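You operate a simulated robot arm through the tools that you are given. There is no shell and no other tool. Be economical: measure what you need, move in short steps, check, and stop when the job is done.

Carry out the task below with a simulated robot arm. There is one attempt and no reset: what you move stays moved.

TASK
Put one of the red signs from the workbench on top of the card lids there.
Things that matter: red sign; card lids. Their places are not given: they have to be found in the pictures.

It is judged by the outcome, as a careful person would: the job done as asked, and still so three seconds after it is handed in. It fails if anything else is knocked over, pushed out of place, dropped, spilled or broken.

THE ROBOT
A 7-joint arm with a two-finger parallel gripper, fixed in place. Base frame: the origin is at the foot of the arm, x ahead of it, y to its left, z up; the work surface is at about z = 0.85. Lengths are in m, angles in rad, forces in N, time in s.
With the tool pointing down near the work surface it reaches from about 0.3 to 0.7 m from the base axis. Its first joint turns from -1.152 to 1.152 rad. Payload 1.57 kg.
Tool frame: the origin (TCP) lies between the finger pads and is the grasp point; the fingertips stand 0.03 m ahead of it; z points along the fingers, y is the line along which they close. The gripper opens to 0.11 m. The fingers are 0.024 m wide and 0.012 m thick; the gripper's body (0.048 by 0.112 m) begins 0.078 m behind the TCP.
Orientation is told as [roll, pitch, yaw] about the base's x, y, z axes, in that order, counted from this pose: with the fingers straight down and closing along the base's y, the tool's x points along the base's -x, its y along +y and its z along -z.

THE INTERFACE
- The arm moves only by the tool send_rows. Its argument "moves" is a list of rows, each a list of 3 entries, a list of its own where there are three numbers: the shift along the tool's x, y, z in m, then the turn about the tool's z in rad, then the finger opening in m, from 0 to 0.11. In form: [[[dx, dy, dz], spin, jaw], ...]. A call has 1 to 12 rows; each row shifts and turns the commanded pose from where the row before left it, along the tool's axes as they then stand. A row lasts 0.2 s, in which the tool goes at most 0.05 m and 0.15 rad; a call with a longer step from one row to the next is refused whole, and so is a gripper value outside its range. A pose out of reach is approached as far as the arm can. The call stops where the force on the tool passes 40 N (or 10 N more than at its start, if that is more) or the arm is blocked; 0.2 s more then pass. The fingers move at their own pace (about 0.108 m/s each) and stop on an object; they squeeze with about 33 N. The grip force told is the motor's: it shows also when the fingers shut on nothing. Time passes only in rows, and 0.2 s behind the last, so rows that do not move let the fingers close. It gives the time, the measured TCP pose, the force on the tool (base axes), the opening and the grip force at its end, in the units of the frame above (readings bear some noise).
- Cameras (640 x 400 px; columns grow to the right, rows downward): "scene" is fixed at [0.1445, -0.3776, 1.4114]; the picture's right is [0.92, -0.39, 0.00], its down [-0.19, -0.46, -0.87] and it looks along [0.34, 0.80, -0.50] (base axes); focal length 338 px, centre (320, 200). "wrist" rides on the gripper at [-0.036, 0, -0.08] in the tool frame; the picture's right is [0.00, -1.00, 0.00], its down [0.97, 0.00, -0.24] and it looks along [0.24, 0.00, 0.97] (tool axes); focal length 218 px, centre (320, 200).
- snapshot(camera): a new picture of that camera. No time passes.
- measure_at(camera, pixels): for up to 12 pixels [column, row] of the newest picture of that camera ("zoom" is the newest enlarged one), the place [x, y, z] in the base frame of the surface seen there, good to about 0.002 m. No time passes.
- inspect(camera, box): a new picture of the part [left, top, right, bottom] of that camera's present view, enlarged. No time passes.
- close_job(): hands the job in; it is judged then, once.

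Work in short steps. Measure before you move; look again where a grasp or a placing could have gone wrong, and mend it. You have 60 turns and 22 pictures in all, the two below and enlarged ones among them. Open the gripper and draw the arm clear of the work before you hand the job in, unless the task says otherwise; then end with one line.

The tools are called after "Request:" as name(argument=value, ...) on one line, values as JSON. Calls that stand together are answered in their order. send_rows: Moves the arm, as the interface text tells. Its arguments: {"type":"object","properties":{"moves":{"type":"array","items":{"type":"array"}}},"required":["moves"]} The other tools are called the same way: snapshot (camera) takes a picture; measure_at (camera, pixels) gives the place of the surface under pixels of a picture; inspect (camera, box) takes an enlarged picture of a part of a camera's view; close_job () hands the job in.

At the start:

```text
time: 0.0
position: [0.412, 0.0964, 1.1797]
tcp_rot: [0.001, 0.0, 0.001]
force: [0.6, 0.6, 0.1]
opening: 0.1101
grasp_force: 0.0
```

scene: 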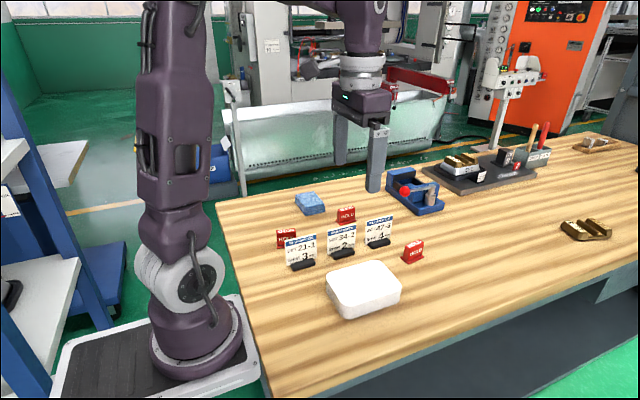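
wrist: 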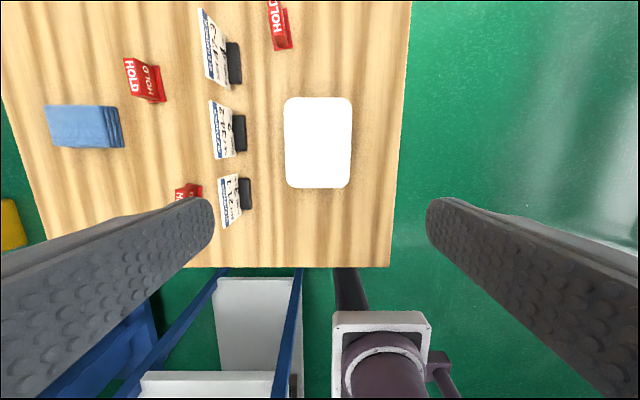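

The pictures show three red HOLD signs, a blue stack near (310,203) and a white box near (363,288). I'll enlarge these to tell which are the card lids.

Request:
inspect(camera="scene", box=[260, 170, 450, 330])

Request:
inspect(camera="wrist", box=[30, 0, 370, 212])

Request:
inspect(camera="scene", box=[380, 110, 640, 260])

```text
2.50 times, centred on (355, 250) of scene
```

zoom: 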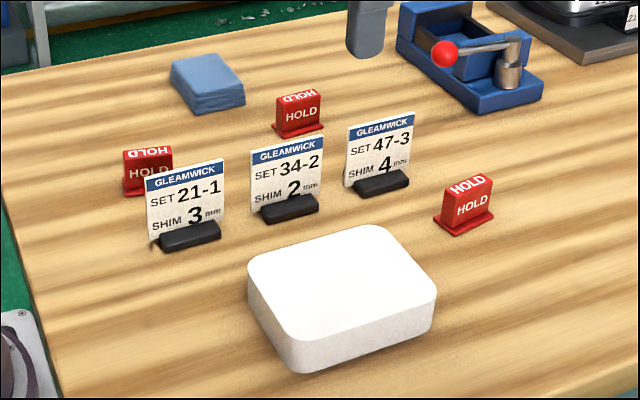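

```text
1.88 times, centred on (200, 106) of wrist
```

zoom: 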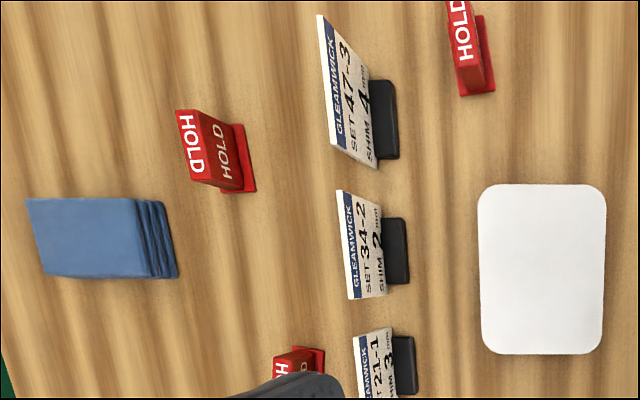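

```text
2.46 times, centred on (510, 185) of scene
```

zoom: 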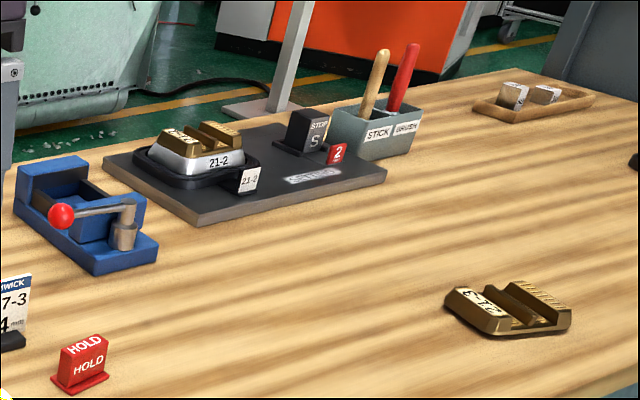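

The blue item looks layered and the white one a rounded block. I'll look at both more closely.

Request:
inspect(camera="scene", box=[320, 255, 410, 325])

Request:
inspect(camera="scene", box=[280, 180, 344, 220])

```text
5.71 times, centred on (365, 290) of scene
```

zoom: 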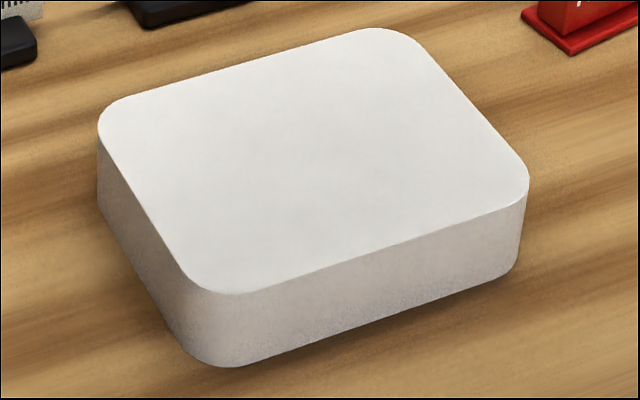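

```text
10.00 times, centred on (312, 200) of scene
```

zoom: 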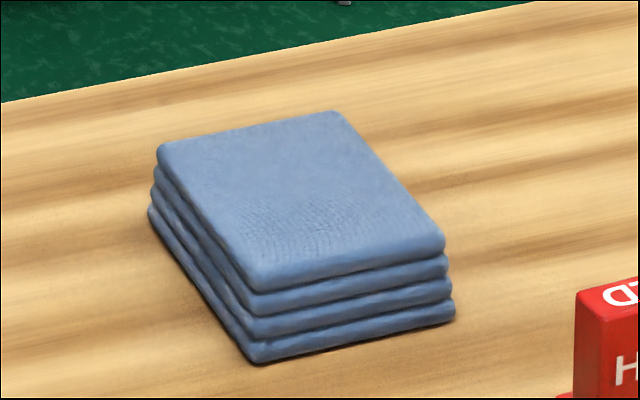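

The blue item is a folded cloth, so the white block is the stack of card lids. Next I measure the right-hand HOLD sign near (413,250) and the lids.

Request:
inspect(camera="scene", box=[390, 232, 438, 262])

Request:
measure_at(camera="scene", pixels=[[335, 275], [385, 268], [395, 290], [346, 303], [363, 285], [335, 298], [400, 300], [378, 242], [343, 252]])

Request:
measure_at(camera="wrist", pixels=[[277, 20], [284, 30], [291, 46], [275, 48], [286, 8], [290, 25], [318, 142], [318, 100], [318, 186], [287, 142], [349, 142]])

```text
13.33 times, centred on (414, 247) of scene
```

zoom: 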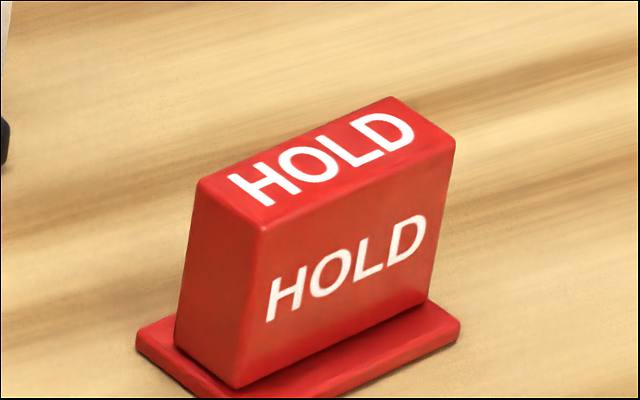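

```text
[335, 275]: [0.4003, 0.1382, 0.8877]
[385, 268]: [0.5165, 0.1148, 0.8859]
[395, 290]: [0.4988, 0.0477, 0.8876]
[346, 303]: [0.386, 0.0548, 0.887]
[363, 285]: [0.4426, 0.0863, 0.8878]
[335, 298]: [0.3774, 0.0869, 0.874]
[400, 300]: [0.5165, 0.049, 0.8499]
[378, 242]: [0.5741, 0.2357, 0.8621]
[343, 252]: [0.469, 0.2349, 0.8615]
```

```text
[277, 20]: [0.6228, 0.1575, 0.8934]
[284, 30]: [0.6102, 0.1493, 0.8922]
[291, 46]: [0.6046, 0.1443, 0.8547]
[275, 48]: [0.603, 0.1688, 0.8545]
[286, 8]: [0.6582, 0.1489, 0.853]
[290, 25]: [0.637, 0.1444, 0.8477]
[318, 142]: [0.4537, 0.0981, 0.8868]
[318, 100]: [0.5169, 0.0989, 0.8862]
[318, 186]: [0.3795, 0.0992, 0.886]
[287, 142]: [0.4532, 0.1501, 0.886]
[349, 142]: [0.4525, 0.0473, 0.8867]
```

The lids' top is at z≈0.887, centred at (0.45, 0.099). Next I measure the sign's top corners in the zoom.

Request:
measure_at(camera="zoom", pixels=[[205, 185], [262, 225], [445, 142], [392, 103], [325, 165], [340, 270], [245, 370], [420, 290], [215, 300], [445, 330], [150, 335], [180, 365]])

```text
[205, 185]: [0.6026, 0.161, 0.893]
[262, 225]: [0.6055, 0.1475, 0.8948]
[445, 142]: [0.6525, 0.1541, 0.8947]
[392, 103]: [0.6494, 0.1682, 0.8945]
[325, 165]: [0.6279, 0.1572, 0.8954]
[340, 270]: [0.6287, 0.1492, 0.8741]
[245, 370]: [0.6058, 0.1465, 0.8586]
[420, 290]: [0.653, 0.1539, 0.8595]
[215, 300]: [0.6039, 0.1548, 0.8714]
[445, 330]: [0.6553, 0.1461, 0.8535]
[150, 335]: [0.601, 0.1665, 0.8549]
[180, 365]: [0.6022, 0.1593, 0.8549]
```

The sign is centred at (0.6275, 0.158), 14 mm thick, yawed about +0.14, with its top at 0.8945. I move above it with the jaw at 0.06 and turn to match.

Request:
send_rows(moves=[[[-0.0308, 0.00876, 0.0328], 0, 0.06], [[-0.0308, 0.00876, 0.0328], 0, 0.06], [[-0.0308, 0.00876, 0.0328], 0, 0.06], [[-0.0308, 0.00876, 0.0328], 0, 0.06], [[-0.0308, 0.00876, 0.0328], 0, 0.06], [[-0.0308, 0.00876, 0.0328], 0, 0.06], [[-0.0307, 0.00876, 0.0328], 0, 0.06], [[0, 0, 0], -0.143, 0.06], [[0, 0, 0], 0, 0.06]])

Request:
snapshot(camera="wrist")

```text
time: 2.0
position: [0.6301, 0.1588, 0.9511]
tcp_rot: [-0.001, 0.001, 0.143]
force: [-0.5, -0.1, 0.4]
opening: 0.0601
grasp_force: 0.0
```

```text
13 pictures are left
```

wrist: 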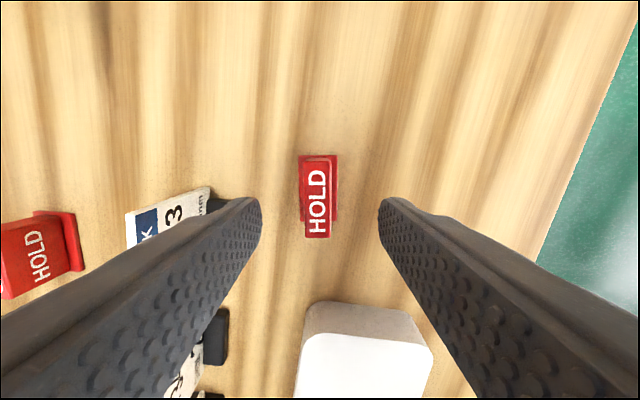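

The sign is centred between the fingers and aligned. I descend 0.062 and close.

Request:
send_rows(moves=[[[0.001, 0, 0.031], 0, 0.06], [[0.001, 0, 0.031], 0, 0.06], [[0, 0, 0], 0, 0.06], [[0, 0, 0], 0, 0.0], [[0, 0, 0], 0, 0.0], [[0, 0, 0], 0, 0.0]])

```text
time: 3.4
position: [0.6282, 0.158, 0.8905]
tcp_rot: [0.0, 0.001, 0.145]
force: [-0.1, 0.0, 0.5]
opening: 0.0172
grasp_force: 31.7
```

The fingers closed on the sign with the opening at 0.017. I lift it and look.

Request:
send_rows(moves=[[[0, 0, -0.02], 0, 0.0], [[0, 0, -0.04], 0, 0.0], [[0, 0, -0.04], 0, 0.0], [[0, 0, 0], 0, 0.0]])

Request:
snapshot(camera="scene")

```text
time: 4.4
position: [0.6278, 0.1577, 0.9896]
tcp_rot: [0.001, 0.001, 0.142]
force: [-0.5, -0.7, -0.3]
opening: 0.0
grasp_force: 21.6
```

```text
12 pictures are left
```

scene: 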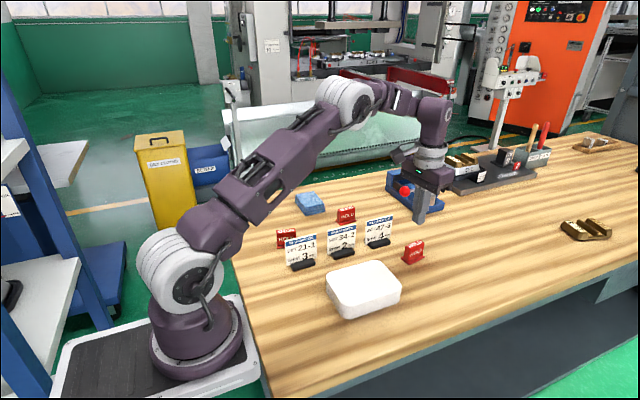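

The fingers are shut on nothing; the sign slipped out and still stands near (413,252). I look closer before another try.

Request:
inspect(camera="scene", box=[390, 232, 438, 262])

Request:
snapshot(camera="wrist")

```text
13.33 times, centred on (414, 247) of scene
```

zoom: 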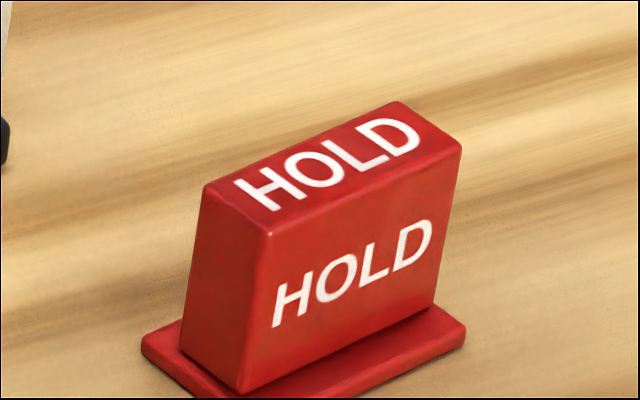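

```text
10 pictures are left
```

wrist: 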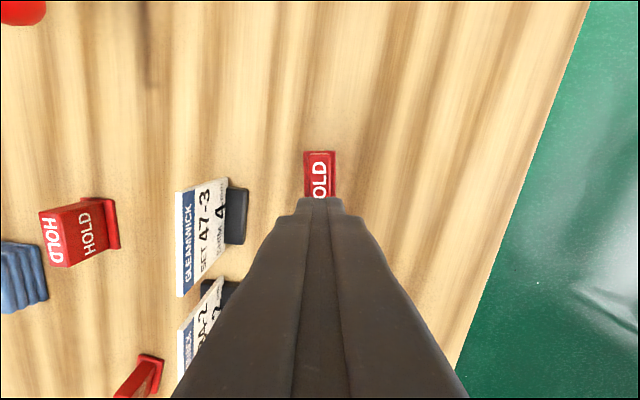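

The sign stands where it was (shifted about 1 mm), so the grip slid off. I remeasure it to see whether it tapers.

Request:
measure_at(camera="zoom", pixels=[[212, 188], [266, 228], [455, 148], [400, 108], [330, 168], [275, 250], [255, 375], [430, 295], [455, 165], [230, 220], [210, 340], [300, 390]])

Request:
send_rows(moves=[[[0, 0, 0], 0, 0.06], [[0, 0, 0], 0, 0.06], [[0, 0, 0], 0, 0.06]])

Request:
inspect(camera="wrist", box=[240, 120, 400, 220])

```text
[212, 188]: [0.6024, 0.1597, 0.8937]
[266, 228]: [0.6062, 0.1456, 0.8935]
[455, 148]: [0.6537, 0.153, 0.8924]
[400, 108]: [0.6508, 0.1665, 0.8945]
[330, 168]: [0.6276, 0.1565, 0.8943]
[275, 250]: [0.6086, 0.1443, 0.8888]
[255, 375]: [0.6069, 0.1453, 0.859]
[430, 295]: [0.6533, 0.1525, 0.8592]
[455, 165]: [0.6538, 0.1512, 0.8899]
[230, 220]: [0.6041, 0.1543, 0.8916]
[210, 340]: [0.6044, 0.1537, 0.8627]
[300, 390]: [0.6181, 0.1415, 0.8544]
```

```text
time: 5.2
position: [0.6269, 0.1573, 0.9904]
tcp_rot: [-0.002, -0.002, 0.143]
force: [-0.9, -1.1, -0.8]
opening: 0.0599
grasp_force: 0.0
```

```text
4.00 times, centred on (320, 170) of wrist
```

zoom: 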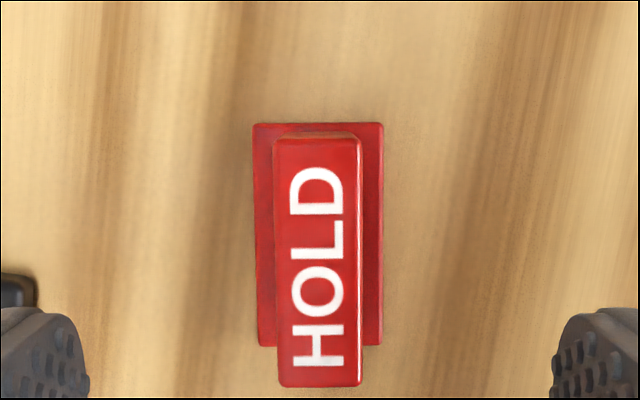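

There is no taper, and the sign is now centred at (0.628, 0.156). I regrasp a bit deeper (TCP z≈0.8865), wait longer for the squeeze, and lift only slightly to check.

Request:
send_rows(moves=[[[-0.001, -0.001, 0.04], 0, 0.06], [[0, 0, 0.04], 0, 0.06], [[0, 0, 0.0235], 0, 0.06], [[0, 0, 0], 0, 0.06], [[0, 0, 0], 0, 0.0], [[0, 0, 0], 0, 0.0], [[0, 0, 0], 0, 0.0], [[0, 0, 0], 0, 0.0], [[0, 0, 0], 0, 0.0], [[0, 0, 0], 0, 0.0]])

Request:
send_rows(moves=[[[0, 0, -0.003], 0, 0.0], [[0, 0, -0.003], 0, 0.0], [[0, 0, -0.003], 0, 0.0], [[0, 0, 0], 0, 0.0]])

```text
time: 7.4
position: [0.6275, 0.1544, 0.8854]
tcp_rot: [0.001, -0.001, 0.144]
force: [-0.4, 0.0, 0.0]
opening: 0.0174
grasp_force: 32.5
```

```text
time: 8.4
position: [0.6277, 0.1578, 0.8939]
tcp_rot: [0.0, 0.0, 0.143]
force: [0.3, -0.7, 0.3]
opening: 0.0171
grasp_force: 32.2
```

It still grips at 0.017; I check whether the sign has left the table.

Request:
inspect(camera="scene", box=[382, 222, 446, 262])

```text
10.00 times, centred on (414, 242) of scene
```

zoom: 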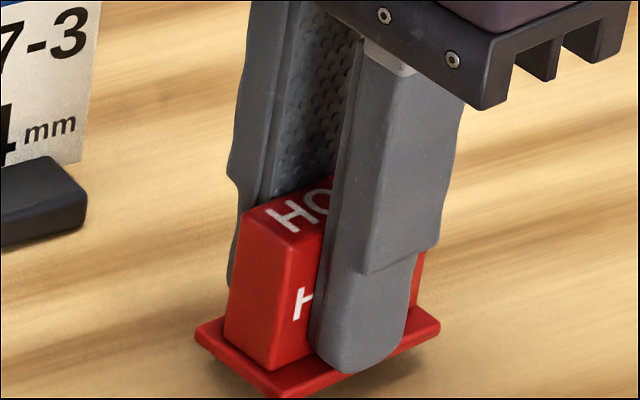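

The plate seems to have a shadow gap under it. I measure its height against the earlier 0.8545 and lift slowly a bit more.

Request:
measure_at(camera="zoom", pixels=[[215, 340], [270, 378], [430, 320], [285, 225]])

Request:
send_rows(moves=[[[0, 0, -0.003], 0, 0.0], [[0, 0, -0.004], 0, 0.0], [[0, 0, -0.005], 0, 0.0], [[0, 0, -0.005], 0, 0.0], [[0, 0, -0.004], 0, 0.0], [[0, 0, 0], 0, 0.0], [[0, 0, 0], 0, 0.0]])

Request:
inspect(camera="scene", box=[382, 217, 446, 257])

```text
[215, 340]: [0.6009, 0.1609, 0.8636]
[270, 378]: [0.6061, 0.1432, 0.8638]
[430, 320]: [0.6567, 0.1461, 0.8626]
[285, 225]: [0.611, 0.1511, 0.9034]
```

```text
time: 10.0
position: [0.6275, 0.1554, 0.9156]
tcp_rot: [0.001, 0.001, 0.143]
force: [0.5, 0.0, 0.0]
opening: 0.0175
grasp_force: 31.8
```

```text
10.00 times, centred on (414, 237) of scene
```

zoom: 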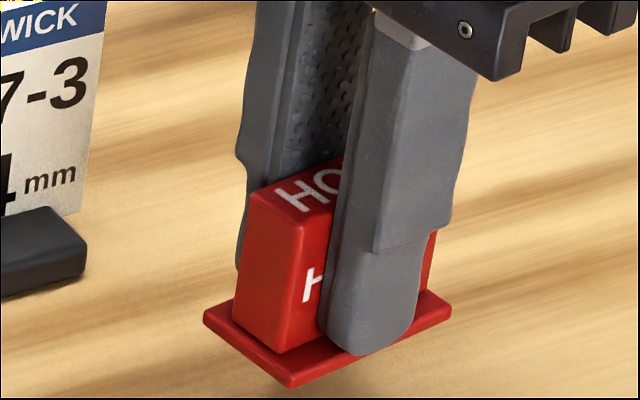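

It's held, level, with the sign's bottom about 0.0375 below the TCP. I keep lifting gently to z≈0.955, then begin moving to the lids.

Request:
send_rows(moves=[[[0, 0, -0.004], 0, 0.0], [[0, 0, -0.007], 0, 0.0], [[0, 0, -0.009], 0, 0.0], [[0, 0, -0.009], 0, 0.0], [[0, 0, -0.007], 0, 0.0], [[0, 0, -0.004], 0, 0.0], [[0, 0, 0], 0, 0.0]])

Request:
send_rows(moves=[[[0.006, -0.001, 0], 0, 0.0], [[0.012, -0.002, 0], 0, 0.0], [[0.018, -0.003, 0], 0, 0.0], [[0.02, -0.0033, 0], 0, 0.0], [[0.02, -0.0033, 0], 0, 0.0], [[0.02, -0.0033, 0], 0, 0.0], [[0.02, -0.0033, 0], 0, 0.0], [[0.02, -0.0033, 0], 0, 0.0], [[0.02, -0.0033, 0], 0, 0.0], [[0.0157, -0.0025, 0], 0, 0.0], [[0.01, -0.0015, 0], 0, 0.0], [[0.002, -0.0003, 0], 0, 0.0]])

Request:
snapshot(camera="scene")

```text
time: 11.6
position: [0.6274, 0.1559, 0.9544]
tcp_rot: [0.0, 0.001, 0.144]
force: [0.7, 0.6, -0.2]
opening: 0.0172
grasp_force: 32.2
```

```text
time: 14.2
position: [0.4492, 0.1006, 0.9552]
tcp_rot: [0.0, 0.002, 0.141]
force: [1.1, 0.8, 0.4]
opening: 0.0169
grasp_force: 32.4
```

```text
6 pictures are left
```

scene: 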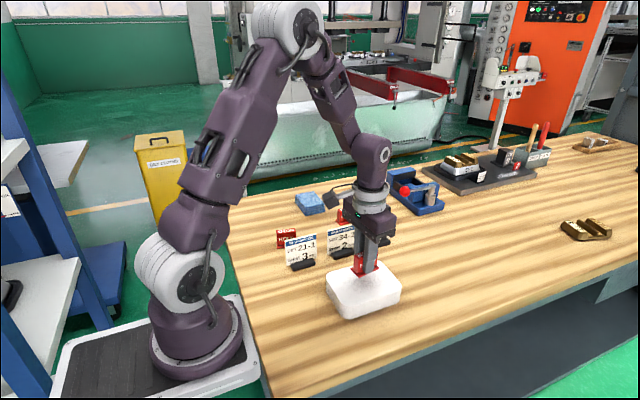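

The sign is above the lids. I lower to z≈0.929 and check the gap.

Request:
send_rows(moves=[[[0, 0, 0.01], 0, 0.0], [[0, 0, 0.01], 0, 0.0], [[0, 0, 0.006], 0, 0.0], [[0, 0, 0], 0, 0.0]])

Request:
inspect(camera="scene", box=[324, 244, 404, 294])

Request:
measure_at(camera="zoom", pixels=[[214, 238], [300, 240], [400, 240], [260, 100], [300, 330]])

```text
time: 15.2
position: [0.4489, 0.1002, 0.9278]
tcp_rot: [-0.002, 0.0, 0.146]
force: [-0.1, -0.3, -0.6]
opening: 0.0174
grasp_force: 32.2
```

```text
8.00 times, centred on (364, 269) of scene
```

zoom: 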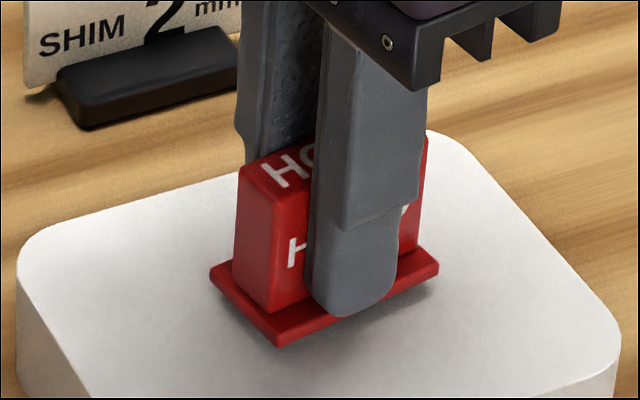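

```text
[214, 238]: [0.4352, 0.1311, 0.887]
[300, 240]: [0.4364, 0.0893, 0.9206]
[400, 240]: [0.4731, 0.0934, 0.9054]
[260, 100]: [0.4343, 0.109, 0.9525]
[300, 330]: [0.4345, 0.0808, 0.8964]
```

The plate's top is at 0.896, so about 4 mm of gap remains. I lower in 1 mm steps and watch the force.

Request:
send_rows(moves=[[[0, 0, 0.001], 0, 0.0], [[0, 0, 0.001], 0, 0.0], [[0, 0, 0.001], 0, 0.0], [[0, 0, 0], 0, 0.0]])

Request:
send_rows(moves=[[[0, 0, 0.001], 0, 0.0], [[0, 0, 0], 0, 0.0]])

```text
time: 16.2
position: [0.4486, 0.1014, 0.9266]
tcp_rot: [0.0, 0.002, 0.143]
force: [-0.5, 0.7, 0.0]
opening: 0.0173
grasp_force: 31.6
```

```text
time: 16.8
position: [0.4506, 0.1003, 0.9233]
tcp_rot: [-0.001, 0.0, 0.143]
force: [-0.4, -0.3, 0.1]
opening: 0.0172
grasp_force: 32.0
```

No contact force yet; one more millimetre.

Request:
send_rows(moves=[[[0, 0, 0.001], 0, 0.0], [[0, 0, 0], 0, 0.0]])

Request:
send_rows(moves=[[[0, 0, 0.0007], 0, 0.0], [[0, 0, 0], 0, 0.0]])

Request:
inspect(camera="scene", box=[340, 259, 388, 289])

```text
time: 17.4
position: [0.4493, 0.1006, 0.9238]
tcp_rot: [0.0, -0.001, 0.142]
force: [0.2, -0.6, 0.6]
opening: 0.0174
grasp_force: 31.8
```

```text
time: 18.0
position: [0.4499, 0.1006, 0.9223]
tcp_rot: [0.0, 0.001, 0.144]
force: [-0.3, -0.2, 10.3]
opening: 0.0173
grasp_force: 33.0
```

```text
13.33 times, centred on (364, 274) of scene
```

zoom: 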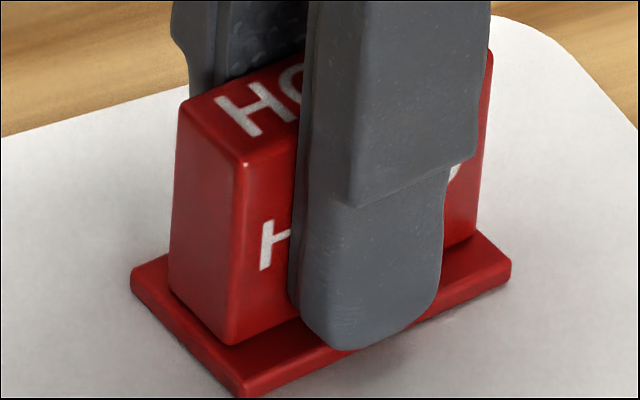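

A contact force of 10 N shows the sign is resting on the lids. I open the jaw and rise straight up.

Request:
send_rows(moves=[[[0, 0, 0], 0, 0.03], [[0, 0, 0], 0, 0.05], [[0, 0, 0], 0, 0.05], [[0, 0, -0.01], 0, 0.05], [[0, 0, -0.03], 0, 0.05], [[0, 0, -0.04], 0, 0.05], [[0, 0, -0.045], 0, 0.05], [[0, 0, -0.045], 0, 0.05], [[0, 0, -0.04], 0, 0.05], [[0, 0, 0], 0, 0.05]])

Request:
snapshot(camera="scene")

Request:
inspect(camera="scene", box=[260, 180, 450, 330])

```text
time: 20.2
position: [0.45, 0.1003, 1.1329]
tcp_rot: [0.0, -0.001, 0.144]
force: [1.1, -0.8, -0.5]
opening: 0.0501
grasp_force: 0.0
```

```text
3 pictures are left
```

scene: 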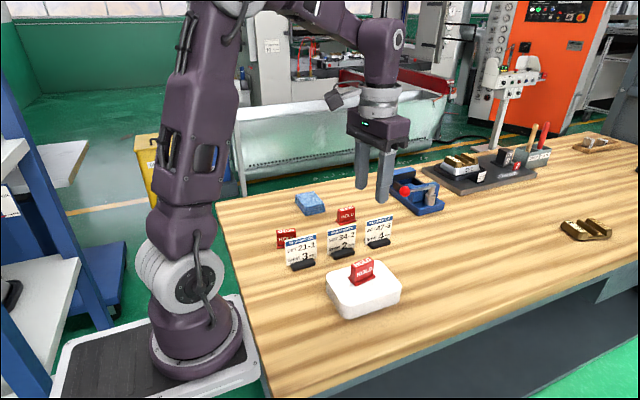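

```text
2.67 times, centred on (355, 255) of scene
```

zoom: 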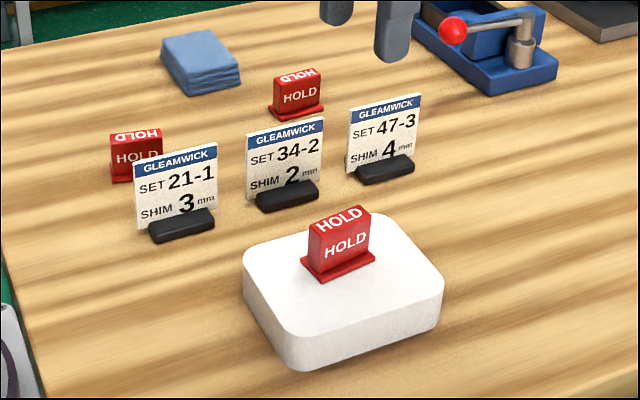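

The sign stands upright on the lids, nothing else has moved, and the arm is clear with the gripper open. I hand the job in.

Request:
close_job()

```text
The job is handed in.
```

One red HOLD sign now stands upright on the white block, which I took to be the stack of card lids; my first grip slipped off and left the sign standing about 1 mm from its place, and the second held.
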